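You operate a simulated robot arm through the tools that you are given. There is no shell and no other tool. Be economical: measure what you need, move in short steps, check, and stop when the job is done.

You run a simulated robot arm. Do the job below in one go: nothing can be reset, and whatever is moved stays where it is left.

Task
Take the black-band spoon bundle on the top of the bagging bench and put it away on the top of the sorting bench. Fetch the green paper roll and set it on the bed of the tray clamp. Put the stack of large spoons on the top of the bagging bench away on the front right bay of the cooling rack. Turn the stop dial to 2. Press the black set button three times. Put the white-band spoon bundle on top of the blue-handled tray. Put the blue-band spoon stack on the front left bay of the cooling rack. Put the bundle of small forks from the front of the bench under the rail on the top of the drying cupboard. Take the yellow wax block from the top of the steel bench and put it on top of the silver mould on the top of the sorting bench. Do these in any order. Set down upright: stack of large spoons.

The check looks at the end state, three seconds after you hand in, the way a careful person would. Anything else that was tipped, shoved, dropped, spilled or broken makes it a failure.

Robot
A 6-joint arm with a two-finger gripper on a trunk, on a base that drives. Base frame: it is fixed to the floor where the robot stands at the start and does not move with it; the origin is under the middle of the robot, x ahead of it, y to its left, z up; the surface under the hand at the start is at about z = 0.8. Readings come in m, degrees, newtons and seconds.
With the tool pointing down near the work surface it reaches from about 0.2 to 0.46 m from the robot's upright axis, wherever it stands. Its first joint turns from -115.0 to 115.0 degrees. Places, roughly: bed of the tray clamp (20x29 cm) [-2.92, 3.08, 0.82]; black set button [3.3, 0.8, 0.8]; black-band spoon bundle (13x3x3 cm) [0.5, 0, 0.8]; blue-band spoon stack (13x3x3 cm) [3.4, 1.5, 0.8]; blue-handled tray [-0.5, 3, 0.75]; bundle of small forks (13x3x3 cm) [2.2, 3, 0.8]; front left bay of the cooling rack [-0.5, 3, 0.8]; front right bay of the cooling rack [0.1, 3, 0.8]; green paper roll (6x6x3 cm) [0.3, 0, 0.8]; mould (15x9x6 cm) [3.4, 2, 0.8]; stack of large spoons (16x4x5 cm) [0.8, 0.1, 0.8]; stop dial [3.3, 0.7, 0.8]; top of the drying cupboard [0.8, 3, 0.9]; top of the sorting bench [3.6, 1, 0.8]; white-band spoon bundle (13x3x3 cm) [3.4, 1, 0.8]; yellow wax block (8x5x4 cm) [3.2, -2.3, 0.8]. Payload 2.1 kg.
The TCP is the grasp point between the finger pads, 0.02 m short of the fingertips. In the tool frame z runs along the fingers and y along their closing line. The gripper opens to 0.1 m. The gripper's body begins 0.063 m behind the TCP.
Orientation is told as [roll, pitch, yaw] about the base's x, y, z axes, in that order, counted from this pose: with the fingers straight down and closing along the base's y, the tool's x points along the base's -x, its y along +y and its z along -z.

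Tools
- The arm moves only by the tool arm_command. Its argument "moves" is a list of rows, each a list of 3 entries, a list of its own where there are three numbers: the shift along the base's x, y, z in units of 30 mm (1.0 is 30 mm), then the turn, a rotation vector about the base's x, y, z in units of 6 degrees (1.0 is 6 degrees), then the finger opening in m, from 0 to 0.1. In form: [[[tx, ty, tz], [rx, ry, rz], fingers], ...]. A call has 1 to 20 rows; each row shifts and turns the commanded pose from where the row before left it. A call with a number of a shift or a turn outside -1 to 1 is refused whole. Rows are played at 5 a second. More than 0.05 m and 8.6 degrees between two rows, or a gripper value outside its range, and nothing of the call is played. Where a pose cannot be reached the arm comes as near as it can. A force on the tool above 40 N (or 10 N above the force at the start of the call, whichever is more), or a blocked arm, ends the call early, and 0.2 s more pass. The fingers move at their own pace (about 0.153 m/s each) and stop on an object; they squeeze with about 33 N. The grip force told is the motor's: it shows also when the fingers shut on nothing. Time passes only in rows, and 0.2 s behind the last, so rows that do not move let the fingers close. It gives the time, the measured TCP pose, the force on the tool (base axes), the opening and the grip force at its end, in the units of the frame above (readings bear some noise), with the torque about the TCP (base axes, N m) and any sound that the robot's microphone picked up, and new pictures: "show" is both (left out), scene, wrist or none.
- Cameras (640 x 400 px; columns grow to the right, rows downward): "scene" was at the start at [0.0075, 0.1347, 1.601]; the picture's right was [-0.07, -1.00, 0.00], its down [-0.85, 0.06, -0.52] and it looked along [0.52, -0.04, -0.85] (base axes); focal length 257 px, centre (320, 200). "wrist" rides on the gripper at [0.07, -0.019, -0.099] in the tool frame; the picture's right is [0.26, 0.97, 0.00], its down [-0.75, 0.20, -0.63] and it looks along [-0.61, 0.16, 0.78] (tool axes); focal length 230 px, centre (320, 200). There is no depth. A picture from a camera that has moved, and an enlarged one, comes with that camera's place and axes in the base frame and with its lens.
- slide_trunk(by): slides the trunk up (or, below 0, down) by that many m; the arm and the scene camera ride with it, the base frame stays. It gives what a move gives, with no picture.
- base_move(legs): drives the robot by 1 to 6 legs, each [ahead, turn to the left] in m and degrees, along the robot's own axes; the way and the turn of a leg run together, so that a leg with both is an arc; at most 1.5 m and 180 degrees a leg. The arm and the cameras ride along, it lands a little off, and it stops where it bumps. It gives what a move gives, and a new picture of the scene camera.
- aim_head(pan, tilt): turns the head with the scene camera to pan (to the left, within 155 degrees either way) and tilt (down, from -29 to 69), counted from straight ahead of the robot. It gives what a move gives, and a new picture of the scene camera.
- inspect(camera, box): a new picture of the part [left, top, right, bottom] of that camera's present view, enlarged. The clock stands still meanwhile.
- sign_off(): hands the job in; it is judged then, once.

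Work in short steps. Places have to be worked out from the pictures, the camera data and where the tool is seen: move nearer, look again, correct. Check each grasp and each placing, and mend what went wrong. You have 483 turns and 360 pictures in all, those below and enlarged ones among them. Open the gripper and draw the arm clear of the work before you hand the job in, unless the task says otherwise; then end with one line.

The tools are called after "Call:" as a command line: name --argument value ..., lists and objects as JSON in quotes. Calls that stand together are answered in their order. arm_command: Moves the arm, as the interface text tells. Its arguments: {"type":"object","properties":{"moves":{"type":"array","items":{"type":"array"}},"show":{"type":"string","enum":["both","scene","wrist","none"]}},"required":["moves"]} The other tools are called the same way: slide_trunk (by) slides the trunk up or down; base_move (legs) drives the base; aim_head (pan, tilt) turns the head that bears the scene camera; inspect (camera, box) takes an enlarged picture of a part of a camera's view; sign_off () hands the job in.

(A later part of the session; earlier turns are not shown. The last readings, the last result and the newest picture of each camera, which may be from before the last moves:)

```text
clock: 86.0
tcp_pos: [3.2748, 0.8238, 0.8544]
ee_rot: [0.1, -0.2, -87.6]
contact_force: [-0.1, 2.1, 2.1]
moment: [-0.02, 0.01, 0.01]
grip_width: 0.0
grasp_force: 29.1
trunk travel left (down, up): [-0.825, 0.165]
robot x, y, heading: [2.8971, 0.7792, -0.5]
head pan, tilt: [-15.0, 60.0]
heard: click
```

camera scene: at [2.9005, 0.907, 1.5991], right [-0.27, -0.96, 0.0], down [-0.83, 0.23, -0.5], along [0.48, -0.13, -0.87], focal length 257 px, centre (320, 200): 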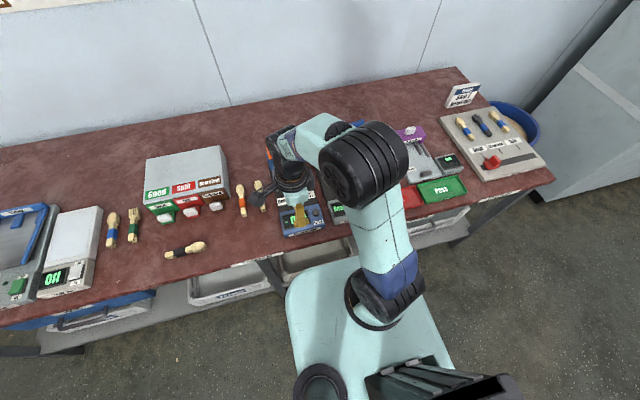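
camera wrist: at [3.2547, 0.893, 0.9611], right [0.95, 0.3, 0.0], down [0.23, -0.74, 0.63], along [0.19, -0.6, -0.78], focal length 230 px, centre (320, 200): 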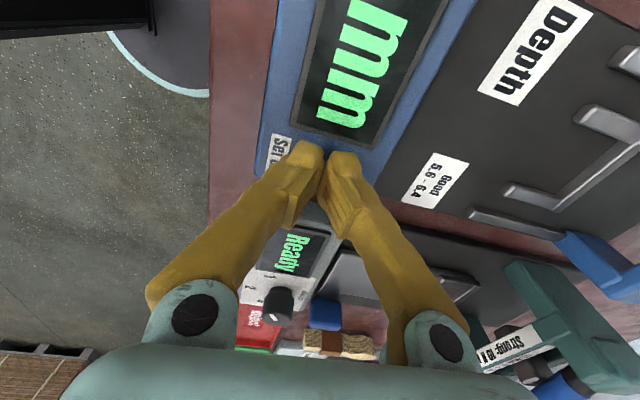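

Third click. I rise straight up and shift toward the dial for a look.

Call:
arm_command --moves '[[[0, 0, 0.8], [0, 0, 0], 0.0], [[0, 0, 1], [0, 0, 0], 0.0], [[0, 0, 1], [0, 0, 0], 0.03], [[0, 0, 0.5], [0, 0, 0], 0.05], [[0, -0.8, 0], [0, 0, 0], 0.05], [[0, -0.8, 0], [0, 0, 0], 0.05], [[0, -0.8, 0], [0, 0, 0], 0.05]]' --show "wrist"

Call:
inspect --camera "wrist" --box '[260, 60, 400, 200]'

```text
clock: 87.6
tcp_pos: [3.2769, 0.7488, 0.9517]
ee_rot: [0.0, 0.0, -87.7]
contact_force: [0.1, 0.6, -0.5]
moment: [-0.01, 0.02, 0.0]
grip_width: 0.0501
grasp_force: 0.0
trunk travel left (down, up): [-0.825, 0.165]
robot x, y, heading: [2.8952, 0.7803, -0.6]
head pan, tilt: [-15.0, 60.0]
camera wrist: at [3.2561, 0.8177, 1.0498], right [0.95, 0.3, 0.0], down [0.23, -0.74, 0.63], along [0.19, -0.6, -0.78], focal length 230 px, centre (320, 200)
```

wrist: 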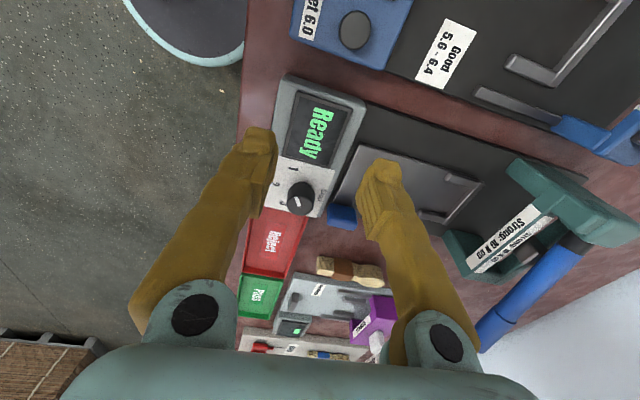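

```text
2.86 times, centred on (330, 130) of wrist
camera zoom: at [3.2561, 0.8177, 1.0498], right [0.95, 0.3, 0.0], down [0.23, -0.74, 0.63], along [0.19, -0.6, -0.78], focal length 657 px, centre (291, 400)
```

zoom: 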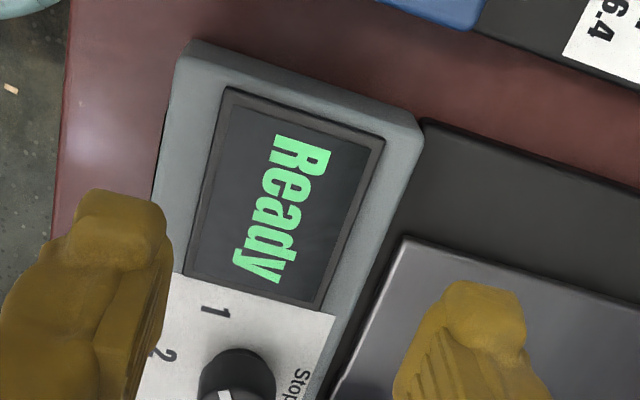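

The dial is at ≈(3.281,0.668). I centre the hand above it to read the pointer.

Call:
arm_command --moves '[[[0.05, -0.9, 0], [0, 0, 0], 0.06], [[0.05, -0.9, 0], [0, 0, 0], 0.06], [[0.04, -0.9, 0], [0, 0, 0], 0.06]]' --show "wrist"

Call:
inspect --camera "wrist" --box '[260, 80, 380, 180]'

```text
clock: 88.4
tcp_pos: [3.2819, 0.6653, 0.9527]
ee_rot: [0.1, 0.0, -87.5]
contact_force: [0.1, 0.0, 0.0]
moment: [0.06, -0.02, -0.01]
grip_width: 0.0601
grasp_force: 0.0
trunk travel left (down, up): [-0.825, 0.165]
robot x, y, heading: [2.8954, 0.7809, -0.4]
head pan, tilt: [-15.0, 60.0]
camera wrist: at [3.2612, 0.7357, 1.0504], right [0.95, 0.3, 0.0], down [0.23, -0.74, 0.63], along [0.19, -0.6, -0.78], focal length 230 px, centre (320, 200)
```

wrist: 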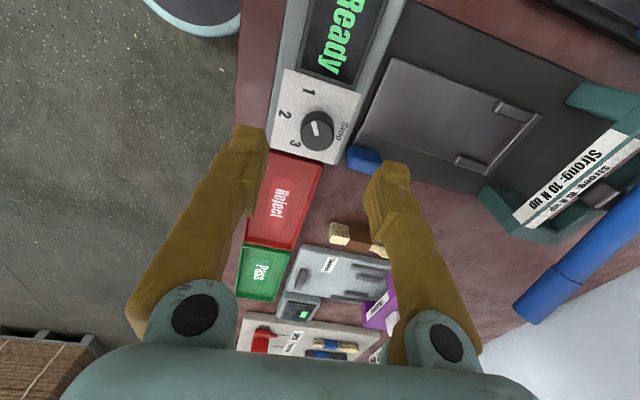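

```text
4.00 times, centred on (320, 130) of wrist
camera zoom: at [3.2612, 0.7357, 1.0504], right [0.95, 0.3, 0.0], down [0.23, -0.74, 0.63], along [0.19, -0.6, -0.78], focal length 920 px, centre (320, 480)
```

zoom: 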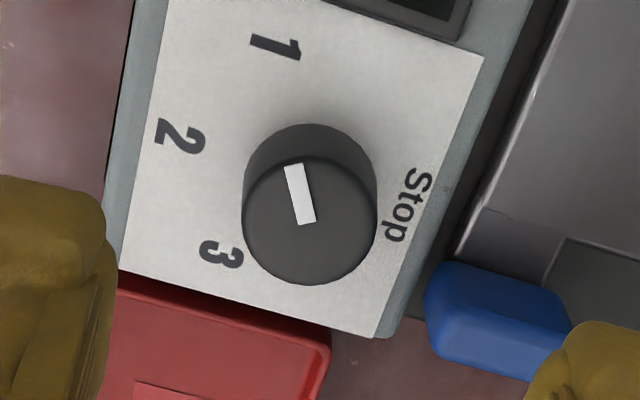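

The pointer is at 1 (≈122°), 2 is ≈55–58° counter-clockwise (seen from above). Knob centre ≈(3.286,0.653), top z≈0.845. I move closer to verify centring.

Call:
arm_command --moves '[[[0.1, -0.4, -0.7], [0, 0, 0], 0.06], [[0, 0, -0.8], [0, 0, 0], 0.06], [[0, 0, -0.5], [0, 0, 0], 0.06], [[0, 0, 0], [0, 0, 0], 0.06]]' --show "wrist"

```text
clock: 89.4
tcp_pos: [3.2837, 0.6547, 0.8928]
ee_rot: [0.0, 0.0, -87.6]
contact_force: [0.5, 0.3, 0.4]
moment: [-0.01, -0.01, 0.02]
grip_width: 0.0601
grasp_force: 0.2
trunk travel left (down, up): [-0.825, 0.165]
robot x, y, heading: [2.8928, 0.786, -0.4]
head pan, tilt: [-15.0, 60.0]
camera wrist: at [3.264, 0.7254, 0.9915], right [0.95, 0.3, 0.0], down [0.23, -0.74, 0.63], along [0.19, -0.6, -0.78], focal length 230 px, centre (320, 200)
```

wrist: 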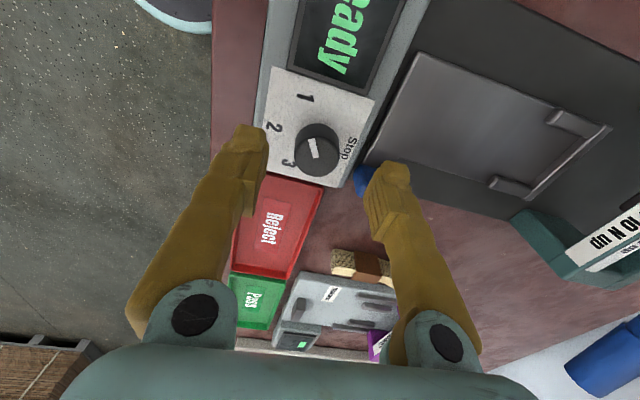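

Knob centre is ≈(3.283,0.657), top ≈0.857. I pre-turn the hand +18° (so the finger misses the blue block), narrow to 45 mm and lower around the knob.

Call:
arm_command --moves '[[[0, 0.08, 0], [0, 0, 1], 0.048], [[0, 0, 0], [0, 0, 1], 0.048], [[0, 0, 0], [0, 0, 1], 0.048], [[0, 0, -0.3], [0, 0, 0], 0.048], [[0, 0, -0.3], [0, 0, 0], 0.048], [[0, 0, -0.2], [0, 0, 0], 0.048], [[0, 0, 0], [0, 0, 0], 0.048]]' --show "wrist"

```text
clock: 91.0
tcp_pos: [3.2828, 0.6593, 0.8702]
ee_rot: [0.0, -0.1, -69.6]
contact_force: [0.9, -0.5, 0.0]
moment: [0.02, -0.02, -0.01]
grip_width: 0.048
grasp_force: 0.1
trunk travel left (down, up): [-0.825, 0.165]
robot x, y, heading: [2.8969, 0.783, -0.6]
head pan, tilt: [-15.0, 60.0]
camera wrist: at [3.2421, 0.7197, 0.9676], right [0.82, 0.58, 0.0], down [0.45, -0.63, 0.63], along [0.36, -0.51, -0.78], focal length 230 px, centre (320, 200)
```

wrist: 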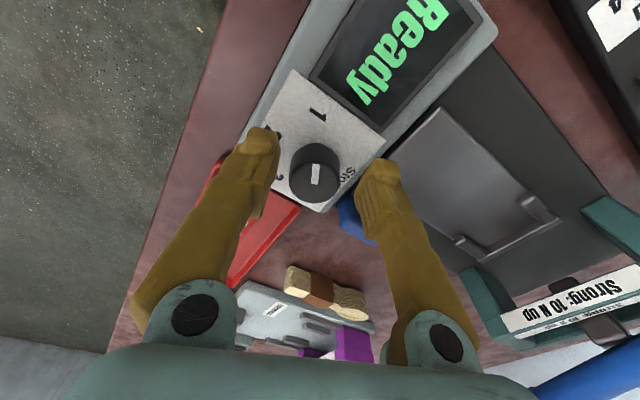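

Knob sits between the fingers. Lower 8 mm more and close.

Call:
arm_command --moves '[[[0, -0.05, -0.15], [0, 0, 0], 0.048], [[0, 0, -0.12], [0, 0, 0], 0.048], [[0, 0, 0], [0, 0, 0], 0.02], [[0, 0, 0], [0, 0, 0], 0.02], [[0, 0, 0], [0, 0, 0], 0.02]]' --show "wrist"

```text
clock: 92.2
tcp_pos: [3.2819, 0.6563, 0.8597]
ee_rot: [-0.1, 0.1, -69.7]
contact_force: [-7.5, -0.7, -8.5]
moment: [-0.09, 0.12, -0.02]
grip_width: 0.0297
grasp_force: 45.4
trunk travel left (down, up): [-0.825, 0.165]
robot x, y, heading: [2.8958, 0.7833, -0.6]
head pan, tilt: [-15.0, 60.0]
camera wrist: at [3.2409, 0.7176, 0.9586], right [0.82, 0.58, 0.0], down [0.45, -0.63, 0.63], along [0.36, -0.51, -0.78], focal length 230 px, centre (320, 200)
```

wrist: 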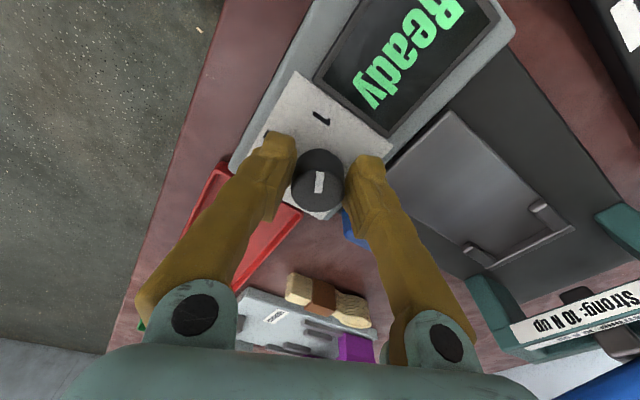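

Knob gripped (30 mm). Turn +54° in 6° rows.

Call:
arm_command --moves '[[[0, 0, 0], [0, 0, 1], 0.02], [[0, 0, 0], [0, 0, 1], 0.02], [[0, 0, 0], [0, 0, 1], 0.02], [[0, 0, 0], [0, 0, 1], 0.02], [[0, 0, 0], [0, 0, 1], 0.02], [[0, 0, 0], [0, 0, 1], 0.02], [[0, 0, 0], [0, 0, 1], 0.02], [[0, 0, 0], [0, 0, 1], 0.02], [[0, 0, 0], [0, 0, 1], 0.02], [[0, 0, 0], [0, 0, 0], 0.02]]' --show "wrist"

Call:
inspect --camera "wrist" --box '[250, 110, 390, 220]'

```text
clock: 94.4
tcp_pos: [3.2797, 0.6554, 0.86]
ee_rot: [0.4, 0.0, -15.6]
contact_force: [-22.3, -9.7, -18.3]
moment: [-0.01, 0.37, -0.06]
grip_width: 0.0294
grasp_force: 44.8
trunk travel left (down, up): [-0.825, 0.165]
robot x, y, heading: [2.8936, 0.7814, -0.5]
head pan, tilt: [-15.0, 60.0]
camera wrist: at [3.2082, 0.6561, 0.9593], right [0.01, 1.0, 0.0], down [0.78, -0.01, 0.63], along [0.63, 0.0, -0.78], focal length 230 px, centre (320, 200)
```

wrist: 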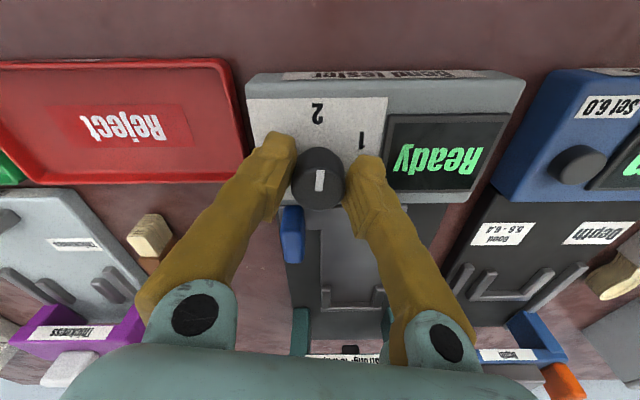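

```text
3.64 times, centred on (320, 165) of wrist
camera zoom: at [3.2082, 0.6561, 0.9593], right [0.01, 1.0, 0.0], down [0.78, -0.01, 0.63], along [0.63, 0.0, -0.78], focal length 837 px, centre (320, 327)
```

zoom: 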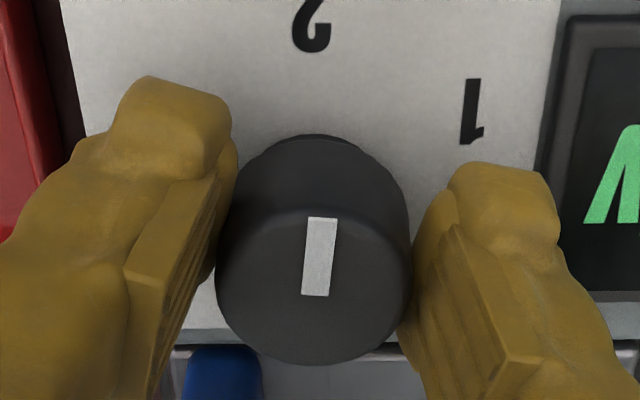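

The pointer is about 5° short of 2. I turn 5° more.

Call:
arm_command --moves '[[[0, 0, 0], [0, 0, 0.8], 0.02], [[0, 0, 0], [0, 0, 0], 0.02], [[0, 0, 0], [0, 0, 0], 0.048], [[0, 0, 0], [0, 0, 0], 0.048], [[0, 0, 0.5], [0, 0, 0], 0.048], [[0, 0, 1], [0, 0, 0], 0.048], [[-0.5, 0, 1], [0, 0, 0], 0.048], [[-0.5, 0, 0.5], [0, 0, 0], 0.048]]' --show "wrist"

Call:
inspect --camera "wrist" --box '[240, 80, 400, 200]'

```text
clock: 96.2
tcp_pos: [3.2522, 0.658, 0.9509]
ee_rot: [0.0, -0.1, -10.8]
contact_force: [1.1, 0.5, 0.7]
moment: [-0.01, 0.0, 0.0]
grip_width: 0.0481
grasp_force: 0.1
trunk travel left (down, up): [-0.825, 0.165]
robot x, y, heading: [2.8952, 0.7826, -0.6]
head pan, tilt: [-15.0, 60.0]
camera wrist: at [3.1816, 0.6541, 1.0496], right [-0.07, 1.0, 0.0], down [0.77, 0.06, 0.63], along [0.63, 0.04, -0.78], focal length 230 px, centre (320, 200)
```

wrist: 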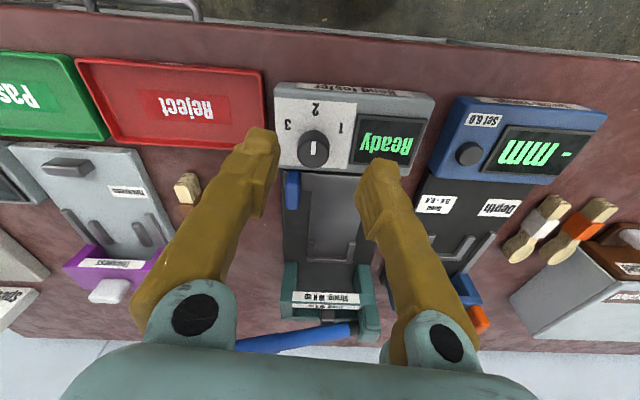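

```text
3.33 times, centred on (320, 140) of wrist
camera zoom: at [3.1816, 0.6541, 1.0496], right [-0.07, 1.0, 0.0], down [0.77, 0.06, 0.63], along [0.63, 0.04, -0.78], focal length 767 px, centre (320, 400)
```

zoom: 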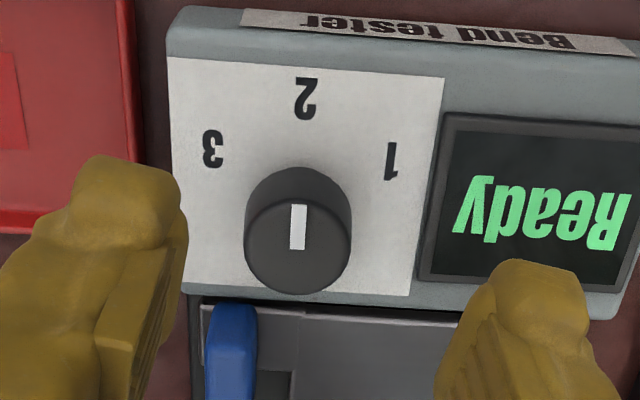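

Dial points at 2 squarely. Next is the white bundle at ≈(3.40,0.977). I raise the arm and reposition the base to about (2.98, 0.95).

Call:
arm_command --moves '[[[-0.5, 0.5, 1], [0, 0, 0], 0.048], [[-0.5, 0.5, 1], [0, 0, 0], 0.048], [[-0.5, 0.5, 1], [0, 0, 0], 0.048], [[-0.5, 0.5, 1], [0, 0, 0.5], 0.048]]' --show "none"

Call:
base_move --legs '[[-0.35, 0], [0, 90.5], [0.17, 0], [0, -90], [0.4, 0]]'

```text
clock: 97.2
tcp_pos: [3.1899, 0.7205, 1.0747]
ee_rot: [0.1, -0.1, -7.8]
contact_force: [-1.2, 0.8, -0.7]
moment: [0.01, -0.05, 0.0]
grip_width: 0.048
grasp_force: 0.0
trunk travel left (down, up): [-0.825, 0.165]
robot x, y, heading: [2.893, 0.7842, -0.5]
head pan, tilt: [-15.0, 60.0]
```

```text
clock: 110.4
tcp_pos: [3.2176, 0.9005, 1.0732]
ee_rot: [0.1, 0.0, -6.5]
contact_force: [-0.2, 0.3, -0.1]
moment: [0.03, 0.03, 0.0]
grip_width: 0.048
grasp_force: 0.1
trunk travel left (down, up): [-0.825, 0.165]
robot x, y, heading: [2.9224, 0.9542, 1.1]
head pan, tilt: [-15.0, 60.0]
camera scene: at [2.923, 1.079, 1.5992], right [-0.24, -0.97, 0.0], down [-0.84, 0.21, -0.5], along [0.49, -0.12, -0.87], focal length 257 px, centre (320, 200)
```

scene: 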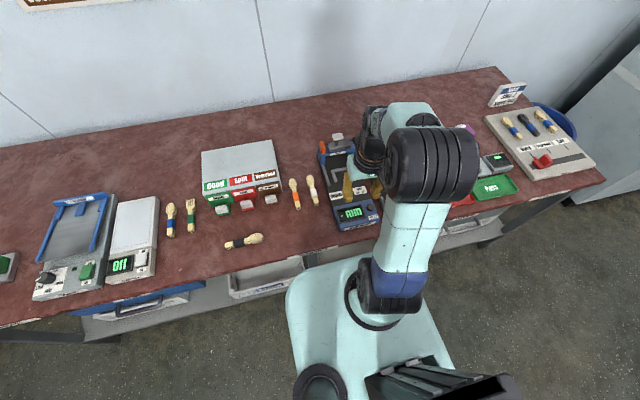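

I creep 5 cm closer and bring the hand above the white bundle.

Call:
base_move --legs '[[0.05, 0]]'

Call:
arm_command --moves '[[[0.8, 0.5, -0.4], [0, 0, 0], 0.048], [[0.8, 0.5, -0.4], [0, 0, 0], 0.048], [[0.8, 0.5, -0.4], [0, 0, 0], 0.048], [[0.8, 0.5, -0.4], [0, 0, 0], 0.048], [[0.8, 0.5, -0.4], [0, 0, 0.3], 0.048]]' --show "both"

```text
clock: 111.3
tcp_pos: [3.2604, 0.9011, 1.0761]
ee_rot: [-0.1, -0.5, -6.4]
contact_force: [-0.3, -0.4, 0.6]
moment: [-0.02, -0.03, 0.01]
grip_width: 0.0479
grasp_force: 0.1
trunk travel left (down, up): [-0.825, 0.165]
robot x, y, heading: [2.9755, 0.9585, 1.2]
head pan, tilt: [-15.0, 60.0]
camera scene: at [2.961, 1.0797, 1.5993], right [-0.24, -0.97, 0.0], down [-0.84, 0.21, -0.51], along [0.49, -0.12, -0.86], focal length 257 px, centre (320, 200)
```

scene: 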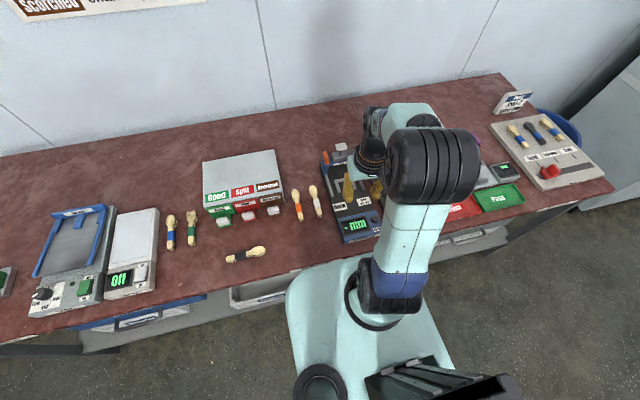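

```text
clock: 112.5
tcp_pos: [3.3904, 0.9753, 1.0133]
ee_rot: [0.1, -0.1, -4.5]
contact_force: [0.4, -0.6, 0.0]
moment: [0.05, -0.01, -0.02]
grip_width: 0.048
grasp_force: 0.0
trunk travel left (down, up): [-0.825, 0.165]
robot x, y, heading: [2.9709, 0.9589, 0.6]
head pan, tilt: [-15.0, 60.0]
camera scene: at [2.9746, 1.0806, 1.5992], right [-0.24, -0.97, 0.0], down [-0.84, 0.21, -0.5], along [0.48, -0.12, -0.87], focal length 257 px, centre (320, 200)
camera wrist: at [3.319, 0.9646, 1.1119], right [-0.18, 0.98, 0.0], down [0.76, 0.14, 0.63], along [0.62, 0.11, -0.78], focal length 230 px, centre (320, 200)
```

scene: 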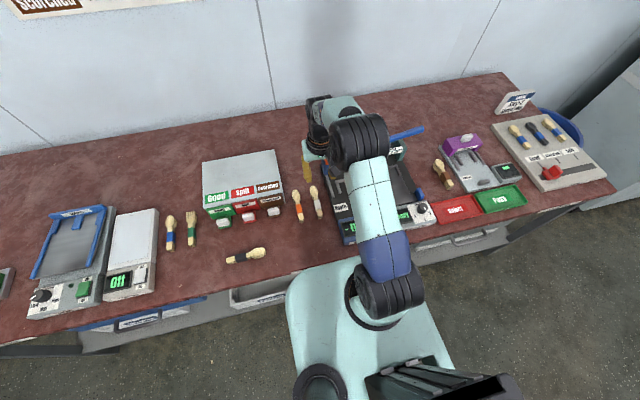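
wrist: 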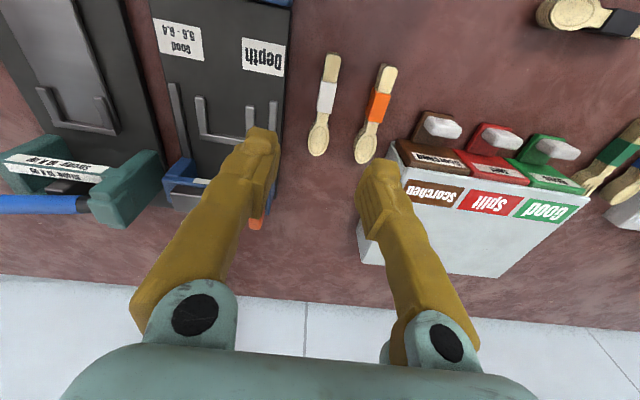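

White band at (3.395,0.986), aligned with x. I centre, rotate slightly and descend to 0.85.

Call:
arm_command --moves '[[[0.15, 0.35, -0.9], [0, 0, 0.6], 0.048], [[0, 0, -0.9], [0, 0, 0.6], 0.048], [[0, 0, -0.9], [0, 0, 0], 0.048], [[0, 0, -0.9], [0, 0, 0], 0.048], [[0, 0, -0.9], [0, 0, 0], 0.048], [[0, 0, -0.9], [0, 0, 0], 0.048], [[0, 0, 0], [0, 0, 0], 0.048]]' --show "wrist"

```text
clock: 114.1
tcp_pos: [3.39, 0.988, 0.8502]
ee_rot: [0.0, -0.1, 2.5]
contact_force: [-0.7, 0.6, -0.2]
moment: [-0.05, 0.0, -0.01]
grip_width: 0.0482
grasp_force: 0.0
trunk travel left (down, up): [-0.825, 0.165]
robot x, y, heading: [2.9708, 0.9594, 1.2]
head pan, tilt: [-15.0, 60.0]
camera wrist: at [3.3227, 0.9682, 0.9502], right [-0.3, 0.95, 0.0], down [0.74, 0.23, 0.63], along [0.6, 0.19, -0.78], focal length 230 px, centre (320, 200)
```

wrist: 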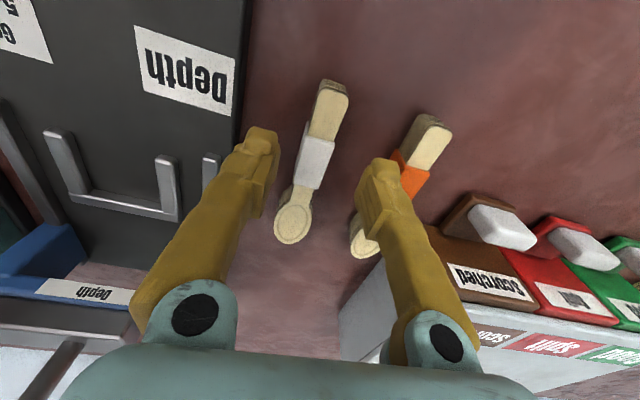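

Bundle is between the fingers, orange one outside. Down 22 mm and close.

Call:
arm_command --moves '[[[0, 0, -0.4], [0, 0, 0], 0.048], [[0, 0, -0.35], [0, 0, 0], 0.048], [[0, 0, 0], [0, 0, 0], 0.0], [[0, 0, 0], [0, 0, 0], 0.0], [[0, 0, 0], [0, 0, 0], 0.0]]' --show "wrist"

```text
clock: 115.3
tcp_pos: [3.3912, 0.9866, 0.8293]
ee_rot: [-0.1, 0.0, 2.6]
contact_force: [-0.4, 0.9, -0.4]
moment: [0.0, 0.0, 0.01]
grip_width: 0.014
grasp_force: 33.1
trunk travel left (down, up): [-0.825, 0.165]
robot x, y, heading: [2.9718, 0.9564, 1.0]
head pan, tilt: [-15.0, 60.0]
camera wrist: at [3.3231, 0.9669, 0.9281], right [-0.3, 0.95, 0.0], down [0.74, 0.23, 0.63], along [0.6, 0.19, -0.78], focal length 230 px, centre (320, 200)
```

wrist: 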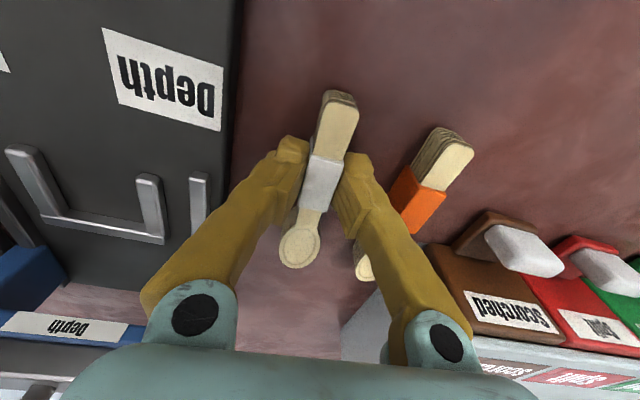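

Held (14 mm). Lift and retract.

Call:
arm_command --moves '[[[0, 0, 1], [0, 0, 0], 0.0], [[0, 0, 1], [0, 0, 0], 0.0], [[0, 0, 1], [0, 0, 0], 0.0], [[0, 0, 1], [0, 0, 0], 0.0], [[0, 0, 1], [0, 0, 0], 0.0], [[-1, 0, 1], [0, 0, 0], 0.0], [[-1, 0, 1], [0, 0, 0], 0.0], [[-1, 0, 1], [0, 0, 0], 0.0], [[-0.5, 0, 0], [0, 0, 0], 0.0]]' --show "wrist"

Call:
base_move --legs '[[-0.55, 0], [0, 89], [0.85, 0], [0, 90], [1.45, 0], [1.4, 0]]'

```text
clock: 117.3
tcp_pos: [3.2872, 0.9883, 1.0722]
ee_rot: [0.0, -0.1, 2.6]
contact_force: [-0.4, 0.1, -0.3]
moment: [-0.01, 0.02, 0.01]
grip_width: 0.0139
grasp_force: 33.0
trunk travel left (down, up): [-0.825, 0.165]
robot x, y, heading: [2.9722, 0.9568, 1.1]
head pan, tilt: [-15.0, 60.0]
camera wrist: at [3.2191, 0.9682, 1.1707], right [-0.3, 0.95, 0.0], down [0.74, 0.23, 0.63], along [0.6, 0.19, -0.78], focal length 230 px, centre (320, 200)
```

wrist: 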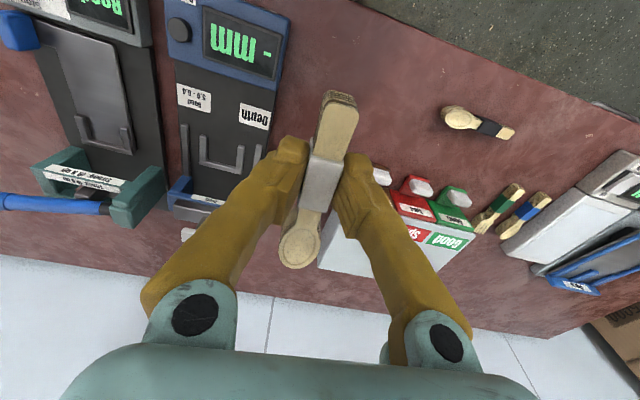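

```text
clock: 146.0
tcp_pos: [-0.8509, 1.5871, 1.0737]
ee_rot: [0.1, -0.1, -172.7]
contact_force: [0.3, -0.3, 0.3]
moment: [0.03, -0.03, -0.01]
grip_width: 0.0141
grasp_force: 33.1
trunk travel left (down, up): [-0.825, 0.165]
robot x, y, heading: [-0.5382, 1.6429, -174.3]
head pan, tilt: [-15.0, 60.0]
camera scene: at [-0.5319, 1.5207, 1.5992], right [0.16, 0.99, 0.0], down [0.85, -0.14, -0.5], along [-0.49, 0.08, -0.87], focal length 257 px, centre (320, 200)
```

scene: 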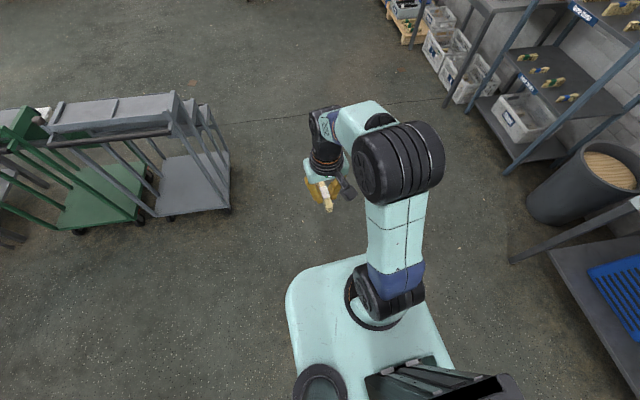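

I turn to face the cooling rack and look at it.

Call:
base_move --legs '[[0, -95.7], [0.4, 0]]'

Call:
aim_head --pan 0 --tilt 45

```text
clock: 152.6
tcp_pos: [-0.5354, 2.3558, 1.0729]
ee_rot: [0.0, 0.0, 89.3]
contact_force: [-0.8, -0.3, 0.3]
moment: [0.0, 0.0, 0.04]
grip_width: 0.0139
grasp_force: 33.0
trunk travel left (down, up): [-0.825, 0.165]
robot x, y, heading: [-0.5246, 2.0405, 87.6]
head pan, tilt: [-15.0, 60.0]
camera scene: at [-0.6455, 2.0481, 1.5992], right [0.95, -0.3, 0.0], down [-0.26, -0.83, -0.5], along [0.15, 0.48, -0.87], focal length 257 px, centre (320, 200)
```

scene: 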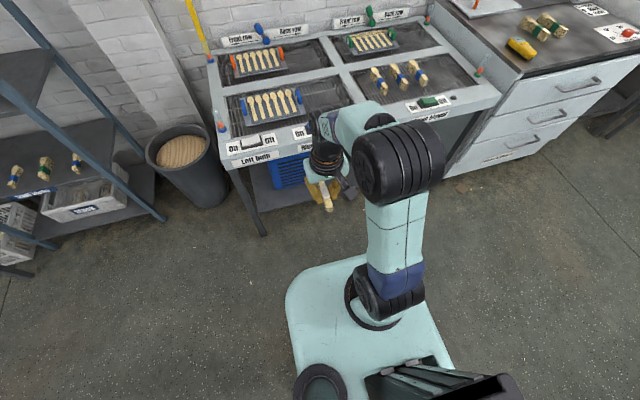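

```text
clock: 153.4
tcp_pos: [-0.5343, 2.3565, 1.0712]
ee_rot: [0.1, -0.1, 89.3]
contact_force: [-0.5, -1.0, -0.1]
moment: [0.02, 0.0, -0.02]
grip_width: 0.0141
grasp_force: 32.5
trunk travel left (down, up): [-0.825, 0.165]
robot x, y, heading: [-0.5215, 2.0408, 87.7]
head pan, tilt: [0.0, 45.0]
camera scene: at [-0.6618, 2.0671, 1.6186], right [1.0, -0.04, 0.0], down [-0.03, -0.71, -0.71], along [0.03, 0.71, -0.71], focal length 257 px, centre (320, 200)
```

scene: 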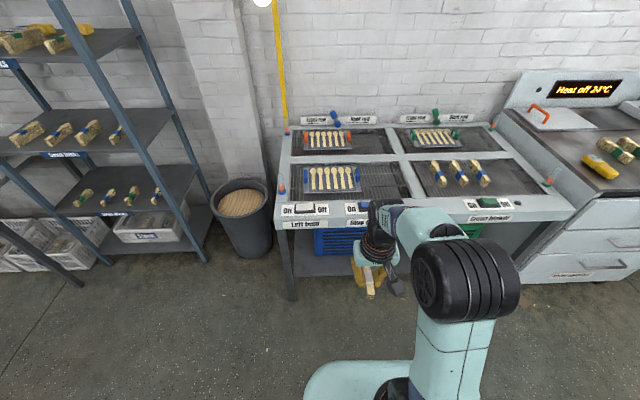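

Call:
inspect --camera "scene" --box '[270, 100, 430, 220]'

Call:
inspect --camera "scene" --box '[390, 100, 590, 240]'

```text
3.33 times, centred on (350, 160) of scene
camera zoom: at [-0.6618, 2.0671, 1.6186], right [1.0, -0.04, 0.0], down [-0.03, -0.71, -0.71], along [0.03, 0.71, -0.71], focal length 858 px, centre (220, 333)
```

zoom: 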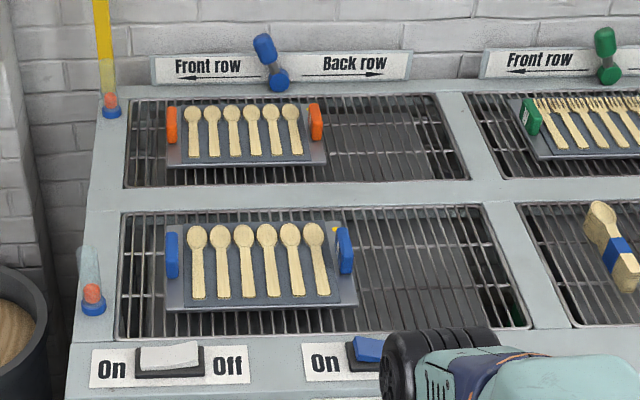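

```text
2.86 times, centred on (490, 170) of scene
camera zoom: at [-0.6618, 2.0671, 1.6186], right [1.0, -0.04, 0.0], down [-0.03, -0.71, -0.71], along [0.03, 0.71, -0.71], focal length 735 px, centre (-166, 286)
```

zoom: 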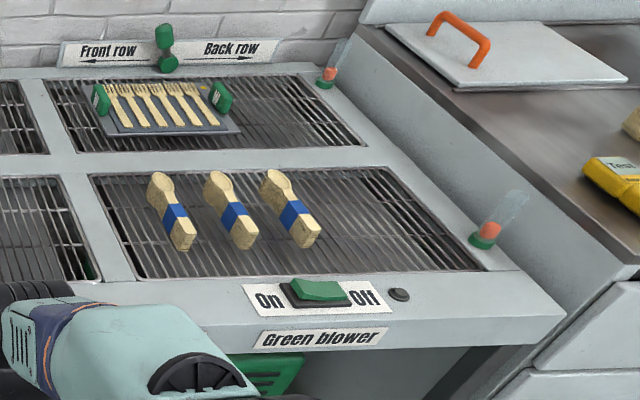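

The blue-handled tray (centre ≈(-0.56,3.05), six spoons on it) sits in the left part of the front left bay; the right part of that bay is free. I drive closer, carefully.

Call:
base_move --legs '[[0.4, 2]]'

Call:
aim_head --pan 0 --tilt 62

```text
clock: 155.9
tcp_pos: [-0.5371, 2.7655, 1.0716]
ee_rot: [0.1, -0.2, 91.5]
contact_force: [-0.3, 0.1, -0.8]
moment: [0.0, 0.01, -0.02]
grip_width: 0.014
grasp_force: 32.9
trunk travel left (down, up): [-0.825, 0.165]
robot x, y, heading: [-0.5125, 2.4483, 89.9]
head pan, tilt: [0.0, 45.0]
camera scene: at [-0.6537, 2.4701, 1.6187], right [1.0, 0.0, 0.0], down [0.0, -0.71, -0.71], along [0.0, 0.71, -0.71], focal length 257 px, centre (320, 200)
```

scene: 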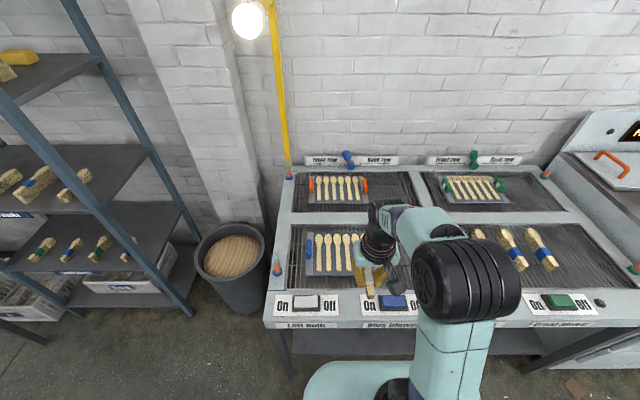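

```text
clock: 156.7
tcp_pos: [-0.5378, 2.7664, 1.072]
ee_rot: [0.1, -0.1, 91.4]
contact_force: [0.1, 0.2, -0.6]
moment: [0.01, -0.02, -0.02]
grip_width: 0.0139
grasp_force: 32.8
trunk travel left (down, up): [-0.825, 0.165]
robot x, y, heading: [-0.5123, 2.4467, 89.9]
head pan, tilt: [0.0, 62.0]
camera scene: at [-0.6537, 2.4544, 1.597], right [1.0, 0.0, 0.0], down [0.0, -0.88, -0.47], along [0.0, 0.47, -0.88], focal length 257 px, centre (320, 200)
```

scene: 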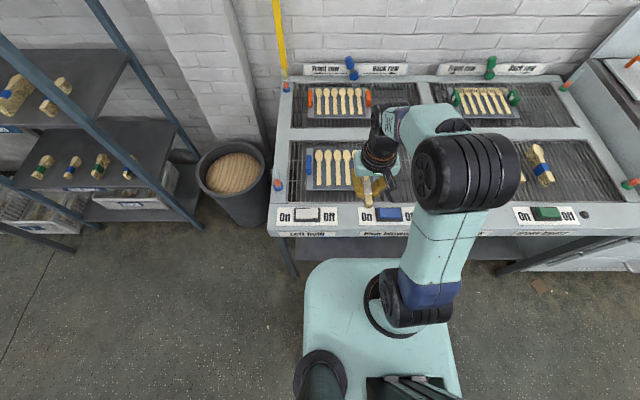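

Rack edge is at y≈2.757; I can creep ~10 cm further.

Call:
base_move --legs '[[0.1, 0]]'

Call:
arm_command --moves '[[[0, 0, 0], [0, 0, -1], 0.0], [[0, 0, 0], [0, 0, -1], 0.0], [[0, 0, 0], [0, 0, -1], 0.0], [[0, 0, 0], [0, 0, -1], 0.0], [[0, 0, 0], [0, 0, -1], 0.0], [[0, 0, 0], [0, 0, -1], 0.0], [[0, 0, 0], [0, 0, -1], 0.0], [[0, 0, 0], [0, 0, -1], 0.0], [[0, 0, 0], [0, 0, -1], 0.0], [[0, 0, 0], [0, 0, -1], 0.0], [[0, 0, 0], [0, 0, -1], 0.0], [[0, 0, 0], [0, 0, -1], 0.0], [[0, 0, 0], [0, 0, -1], 0.0], [[0, 0.5, 0], [0, 0, -1], 0.0], [[0, 1, 0], [0, 0, -1], 0.0], [[0, 1, 0], [0, 0, 0], 0.0], [[0, 1, 0], [0, 0, 0], 0.0], [[0, 0.5, 0], [0, 0, 0], 0.0]]' --show "both"

```text
clock: 157.9
tcp_pos: [-0.538, 2.8597, 1.0753]
ee_rot: [0.0, -0.5, 91.5]
contact_force: [0.2, -0.2, 0.8]
moment: [0.02, 0.04, -0.04]
grip_width: 0.014
grasp_force: 33.1
trunk travel left (down, up): [-0.825, 0.165]
robot x, y, heading: [-0.514, 2.5481, 89.6]
head pan, tilt: [0.0, 62.0]
camera scene: at [-0.6534, 2.5428, 1.5971], right [1.0, 0.0, 0.0], down [0.0, -0.88, -0.48], along [0.0, 0.48, -0.88], focal length 257 px, centre (320, 200)
```

scene: 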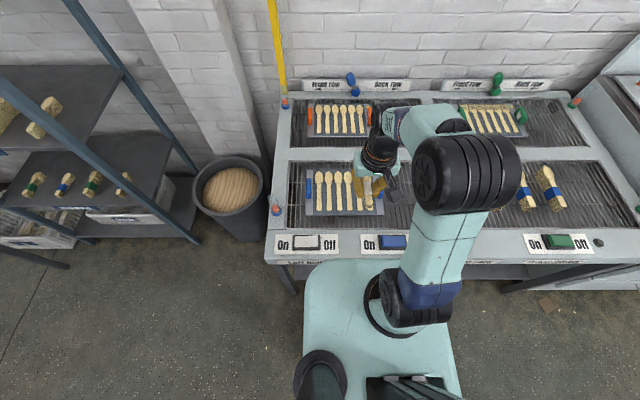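

```text
clock: 161.7
tcp_pos: [-0.5358, 2.9875, 1.0695]
ee_rot: [-0.1, -0.2, 1.3]
contact_force: [0.6, -0.1, 0.8]
moment: [-0.01, -0.03, -0.02]
grip_width: 0.014
grasp_force: 33.0
trunk travel left (down, up): [-0.825, 0.165]
robot x, y, heading: [-0.5141, 2.5486, 89.8]
head pan, tilt: [0.0, 62.0]
camera scene: at [-0.6534, 2.5559, 1.5969], right [1.0, 0.0, 0.0], down [0.0, -0.88, -0.47], along [0.0, 0.47, -0.88], focal length 257 px, centre (320, 200)
camera wrist: at [-0.6053, 2.9679, 1.1682], right [-0.28, 0.96, 0.0], down [0.74, 0.22, 0.63], along [0.61, 0.18, -0.78], focal length 230 px, centre (320, 200)
```

scene: 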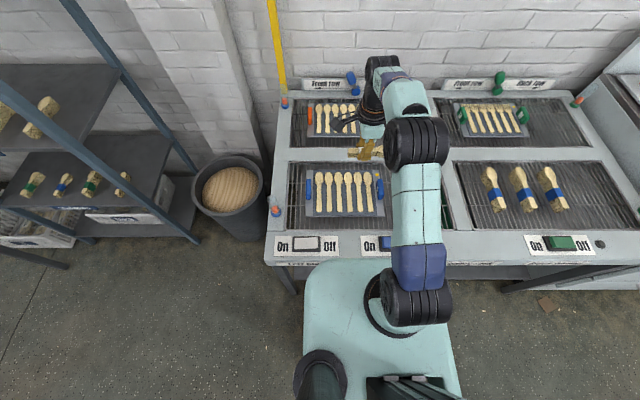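
wrist: 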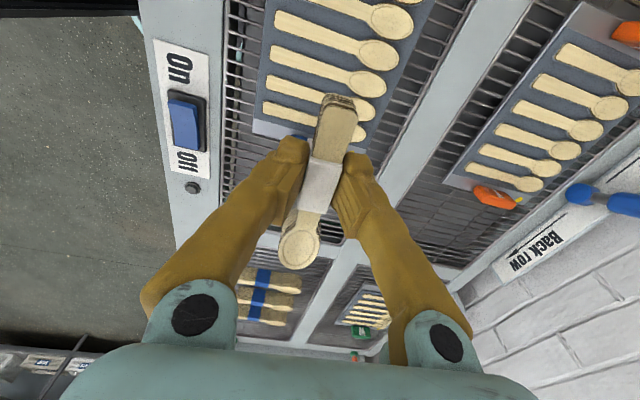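

Tray centre is ≈(-0.566,3.03), spoons spanning y 2.93–3.13. I aim the bundle crosswise at (-0.566, 3.005) and lower part way.

Call:
arm_command --moves '[[[-0.5, 0.4, -1], [0, 0, 0], 0.0], [[-0.5, 0.3, -1], [0, 0, 0], 0.0], [[0, 0, -1], [0, 0, 0], 0.0], [[0, 0, -1], [0, 0, 0], 0.0], [[0, 0, -1], [0, 0, 0], 0.0], [[0, 0, -1], [0, 0, 0], 0.0], [[0, 0, -0.5], [0, 0, 0], 0.0], [[0, 0, 0], [0, 0, 0], 0.0]]' --show "both"

```text
clock: 163.5
tcp_pos: [-0.5657, 3.0097, 0.8783]
ee_rot: [0.0, -0.2, 1.5]
contact_force: [-0.1, 0.4, -1.0]
moment: [0.03, 0.01, -0.01]
grip_width: 0.0142
grasp_force: 32.8
trunk travel left (down, up): [-0.825, 0.165]
robot x, y, heading: [-0.509, 2.5475, 89.9]
head pan, tilt: [0.0, 62.0]
camera scene: at [-0.6533, 2.5552, 1.5969], right [1.0, 0.0, 0.0], down [0.0, -0.88, -0.47], along [0.0, 0.47, -0.88], focal length 257 px, centre (320, 200)
camera wrist: at [-0.6356, 2.9898, 0.9763], right [-0.28, 0.96, 0.0], down [0.74, 0.22, 0.63], along [0.61, 0.18, -0.77], focal length 230 px, centre (320, 200)
```

scene: 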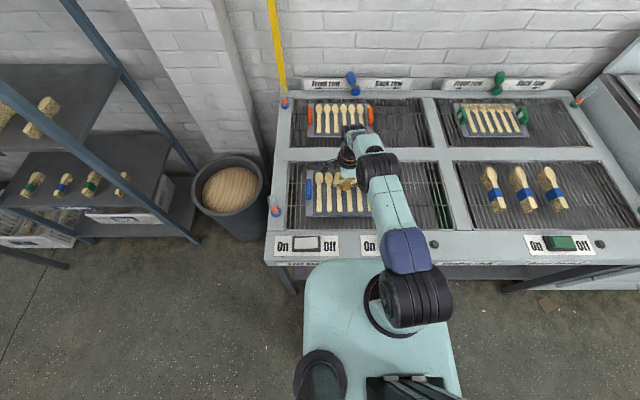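
wrist: 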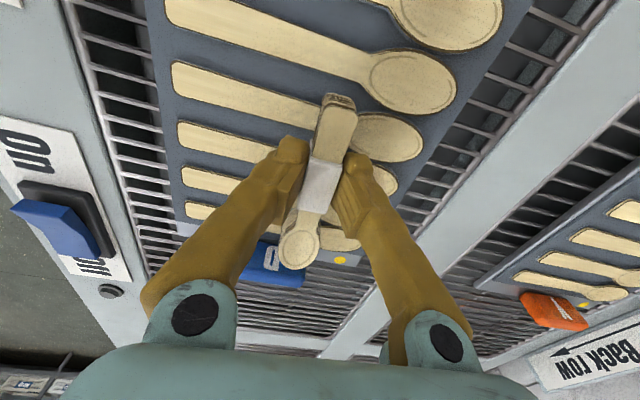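

Bundle hovers crosswise above the spoons, well between the handles. I lower in stages until contact.

Call:
arm_command --moves '[[[-0.3, 0, -0.4], [0, 0, 0], 0.0], [[0, 0, -0.4], [0, 0, 0], 0.0], [[0, 0, -0.4], [0, 0, 0], 0.0], [[0, 0, 0], [0, 0, 0], 0.0]]' --show "wrist"

```text
clock: 164.3
tcp_pos: [-0.5762, 3.0071, 0.8492]
ee_rot: [0.6, -0.2, 1.5]
contact_force: [1.6, -7.0, 21.5]
moment: [-0.34, 0.18, 0.09]
grip_width: 0.0142
grasp_force: 33.0
trunk travel left (down, up): [-0.825, 0.165]
robot x, y, heading: [-0.5162, 2.5493, 89.9]
head pan, tilt: [0.0, 62.0]
stopped in row 4: the force on the tool passed its limit at 81 N (the readings are from after the stop); the commanded pose is now the measured one
camera wrist: at [-0.6444, 2.9872, 0.9476], right [-0.28, 0.96, 0.01], down [0.74, 0.21, 0.63], along [0.61, 0.19, -0.77], focal length 230 px, centre (320, 200)
```

wrist: 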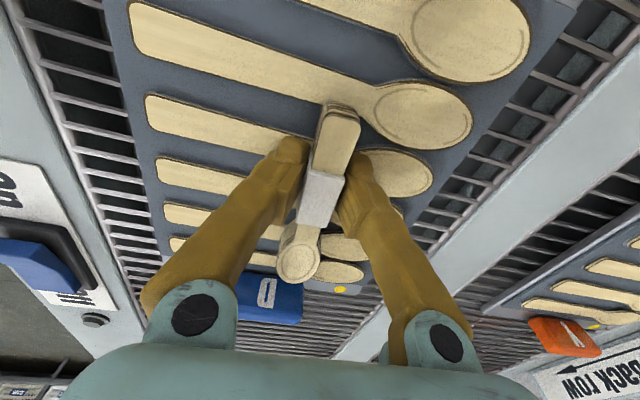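

Contact at TCP 0.849 (spoon tops ≈0.82). I ease up 2 mm, open and rise straight.

Call:
arm_command --moves '[[[0, 0, 0.05], [0, 0, 0], 0.0], [[0, 0, 0], [0, 0, 0], 0.02], [[0, 0, 0], [0, 0, 0], 0.04], [[0, 0, 0.3], [0, 0, 0], 0.05], [[0, 0, 1], [0, 0, 0], 0.05], [[0, 0, 1], [0, 0, 0], 0.05], [[0, 0, 1], [0, 0, 0], 0.05], [[0, 0, 1], [0, 0, 0], 0.05]]' --show "both"

```text
clock: 165.1
tcp_pos: [-0.5771, 3.0156, 0.852]
ee_rot: [1.4, 0.0, 1.3]
contact_force: [1.5, 4.3, 19.6]
moment: [-0.37, 0.0, 0.12]
grip_width: 0.035
grasp_force: 0.0
trunk travel left (down, up): [-0.825, 0.165]
robot x, y, heading: [-0.5089, 2.553, 89.9]
head pan, tilt: [0.0, 62.0]
stopped in row 3: the force on the tool passed its limit at 42 N (the readings are from after the stop); the commanded pose is now the measured one
camera scene: at [-0.6525, 2.554, 1.5969], right [1.0, 0.0, 0.0], down [0.0, -0.88, -0.47], along [0.0, 0.47, -0.88], focal length 257 px, centre (320, 200)
camera wrist: at [-0.6447, 2.9943, 0.9493], right [-0.28, 0.96, 0.02], down [0.75, 0.2, 0.63], along [0.6, 0.2, -0.77], focal length 230 px, centre (320, 200)
```

scene: 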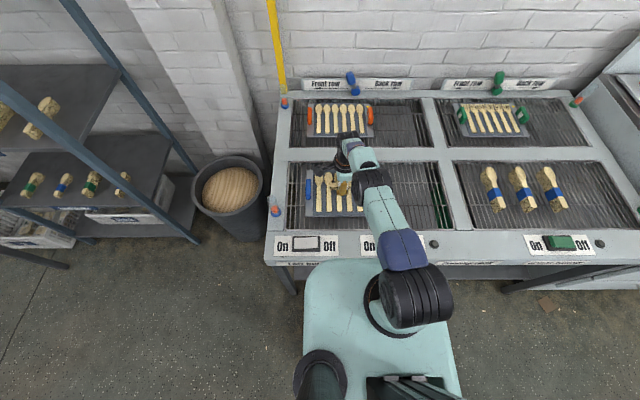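
wrist: 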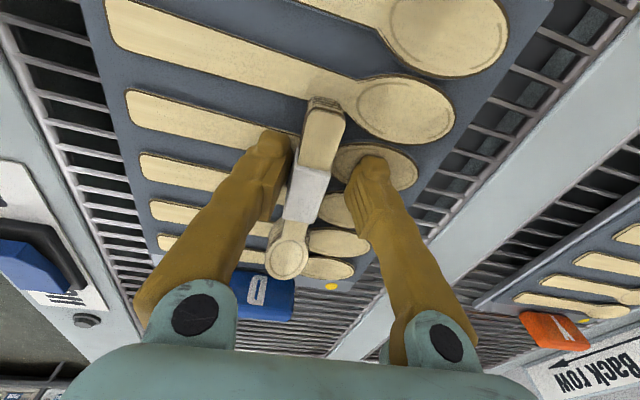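

Fingers are open; residual force from arm loading. I rise straight up gently.

Call:
arm_command --moves '[[[0, 0, 0.3], [0, 0, 0], 0.035], [[0, 0, 0.5], [0, 0, 0], 0.035], [[0, 0, 1], [0, 0, 0], 0.035], [[0, 0, 1], [0, 0, 0], 0.035], [[0, 0, 1], [0, 0, 0], 0.035]]' --show "wrist"

```text
clock: 166.3
tcp_pos: [-0.5767, 3.0153, 0.9651]
ee_rot: [0.9, -0.1, 1.3]
contact_force: [-0.6, -0.4, 0.4]
moment: [0.0, -0.04, -0.01]
grip_width: 0.035
grasp_force: 0.0
trunk travel left (down, up): [-0.825, 0.165]
robot x, y, heading: [-0.5164, 2.5513, 89.7]
head pan, tilt: [0.0, 62.0]
camera wrist: at [-0.6446, 2.995, 1.0623], right [-0.28, 0.96, 0.02], down [0.74, 0.21, 0.63], along [0.6, 0.19, -0.77], focal length 230 px, centre (320, 200)
```

wrist: 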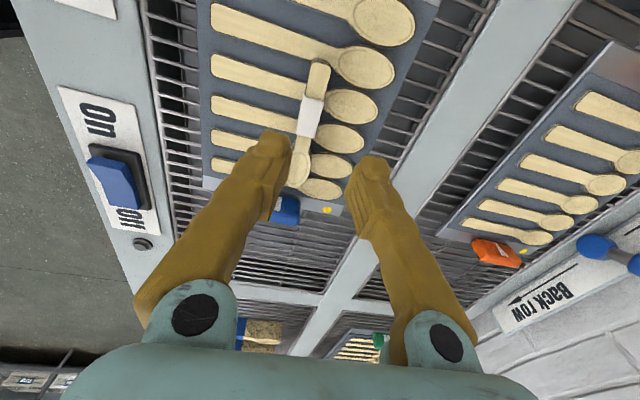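

The bundle lies flat on the tray. I retract and head for the fork bench at (2.2, 3).

Call:
arm_command --moves '[[[0.3, -1, 1], [0, 0, 0], 0.035], [[0.3, -1, 1], [0, 0, 0], 0.035], [[0.3, -1, 1], [0, 0, 0], 0.035], [[0.3, -1, 0.5], [0, 0, 0], 0.035], [[0.3, -1, 0], [0, 0, 0], 0.035]]' --show "scene"

Call:
base_move --legs '[[-0.55, 0], [0, -89.7], [1.4, 0], [1.2, 0], [0, 90]]'

Call:
aim_head --pan 0 --tilt 30

```text
clock: 167.5
tcp_pos: [-0.53, 2.8625, 1.0678]
ee_rot: [1.1, -0.1, 1.5]
contact_force: [0.1, 0.3, -0.1]
moment: [0.02, 0.0, -0.01]
grip_width: 0.0349
grasp_force: 0.1
trunk travel left (down, up): [-0.825, 0.165]
robot x, y, heading: [-0.5134, 2.5516, 89.9]
head pan, tilt: [0.0, 62.0]
camera scene: at [-0.6528, 2.5541, 1.597], right [1.0, 0.0, 0.0], down [0.0, -0.88, -0.47], along [0.0, 0.47, -0.88], focal length 257 px, centre (320, 200)
```

scene: 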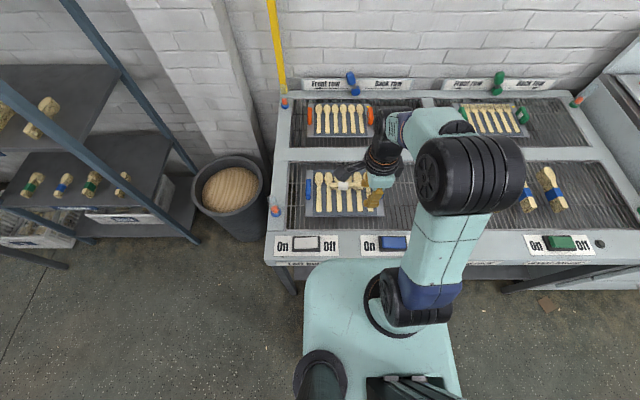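

```text
clock: 190.4
tcp_pos: [2.016, 2.2816, 1.0663]
ee_rot: [1.1, -0.1, 1.3]
contact_force: [0.1, -0.2, 0.7]
moment: [0.01, -0.01, -0.01]
grip_width: 0.0353
grasp_force: 0.1
trunk travel left (down, up): [-0.825, 0.165]
robot x, y, heading: [2.0335, 1.9646, 89.6]
head pan, tilt: [0.0, 62.0]
camera scene: at [1.8926, 1.9734, 1.5969], right [1.0, -0.01, 0.0], down [-0.01, -0.88, -0.47], along [0.0, 0.47, -0.88], focal length 257 px, centre (320, 200)
```

scene: 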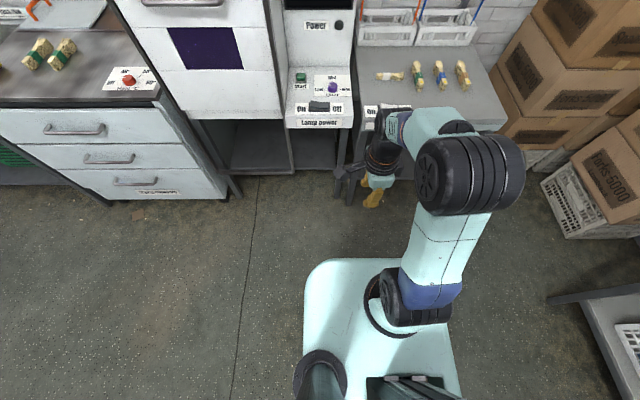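

```text
clock: 191.4
tcp_pos: [2.0177, 2.2818, 1.0665]
ee_rot: [1.0, -0.1, 1.3]
contact_force: [0.8, 0.3, -0.3]
moment: [-0.01, 0.02, 0.01]
grip_width: 0.035
grasp_force: 0.0
trunk travel left (down, up): [-0.825, 0.165]
robot x, y, heading: [2.034, 1.9703, 89.4]
head pan, tilt: [0.0, 30.0]
camera scene: at [1.8927, 1.9995, 1.6412], right [1.0, -0.01, 0.0], down [0.0, -0.5, -0.87], along [0.01, 0.87, -0.5], focal length 257 px, centre (320, 200)
```

scene: 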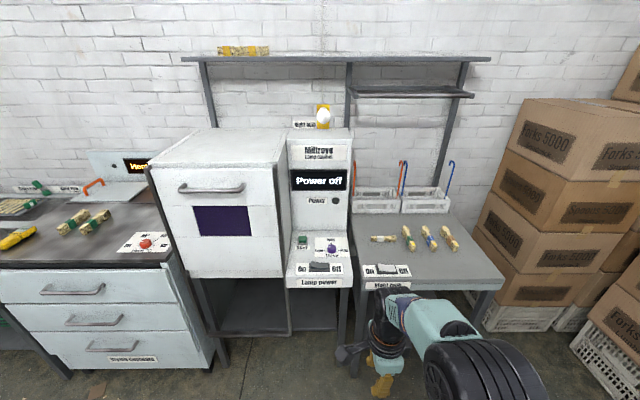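

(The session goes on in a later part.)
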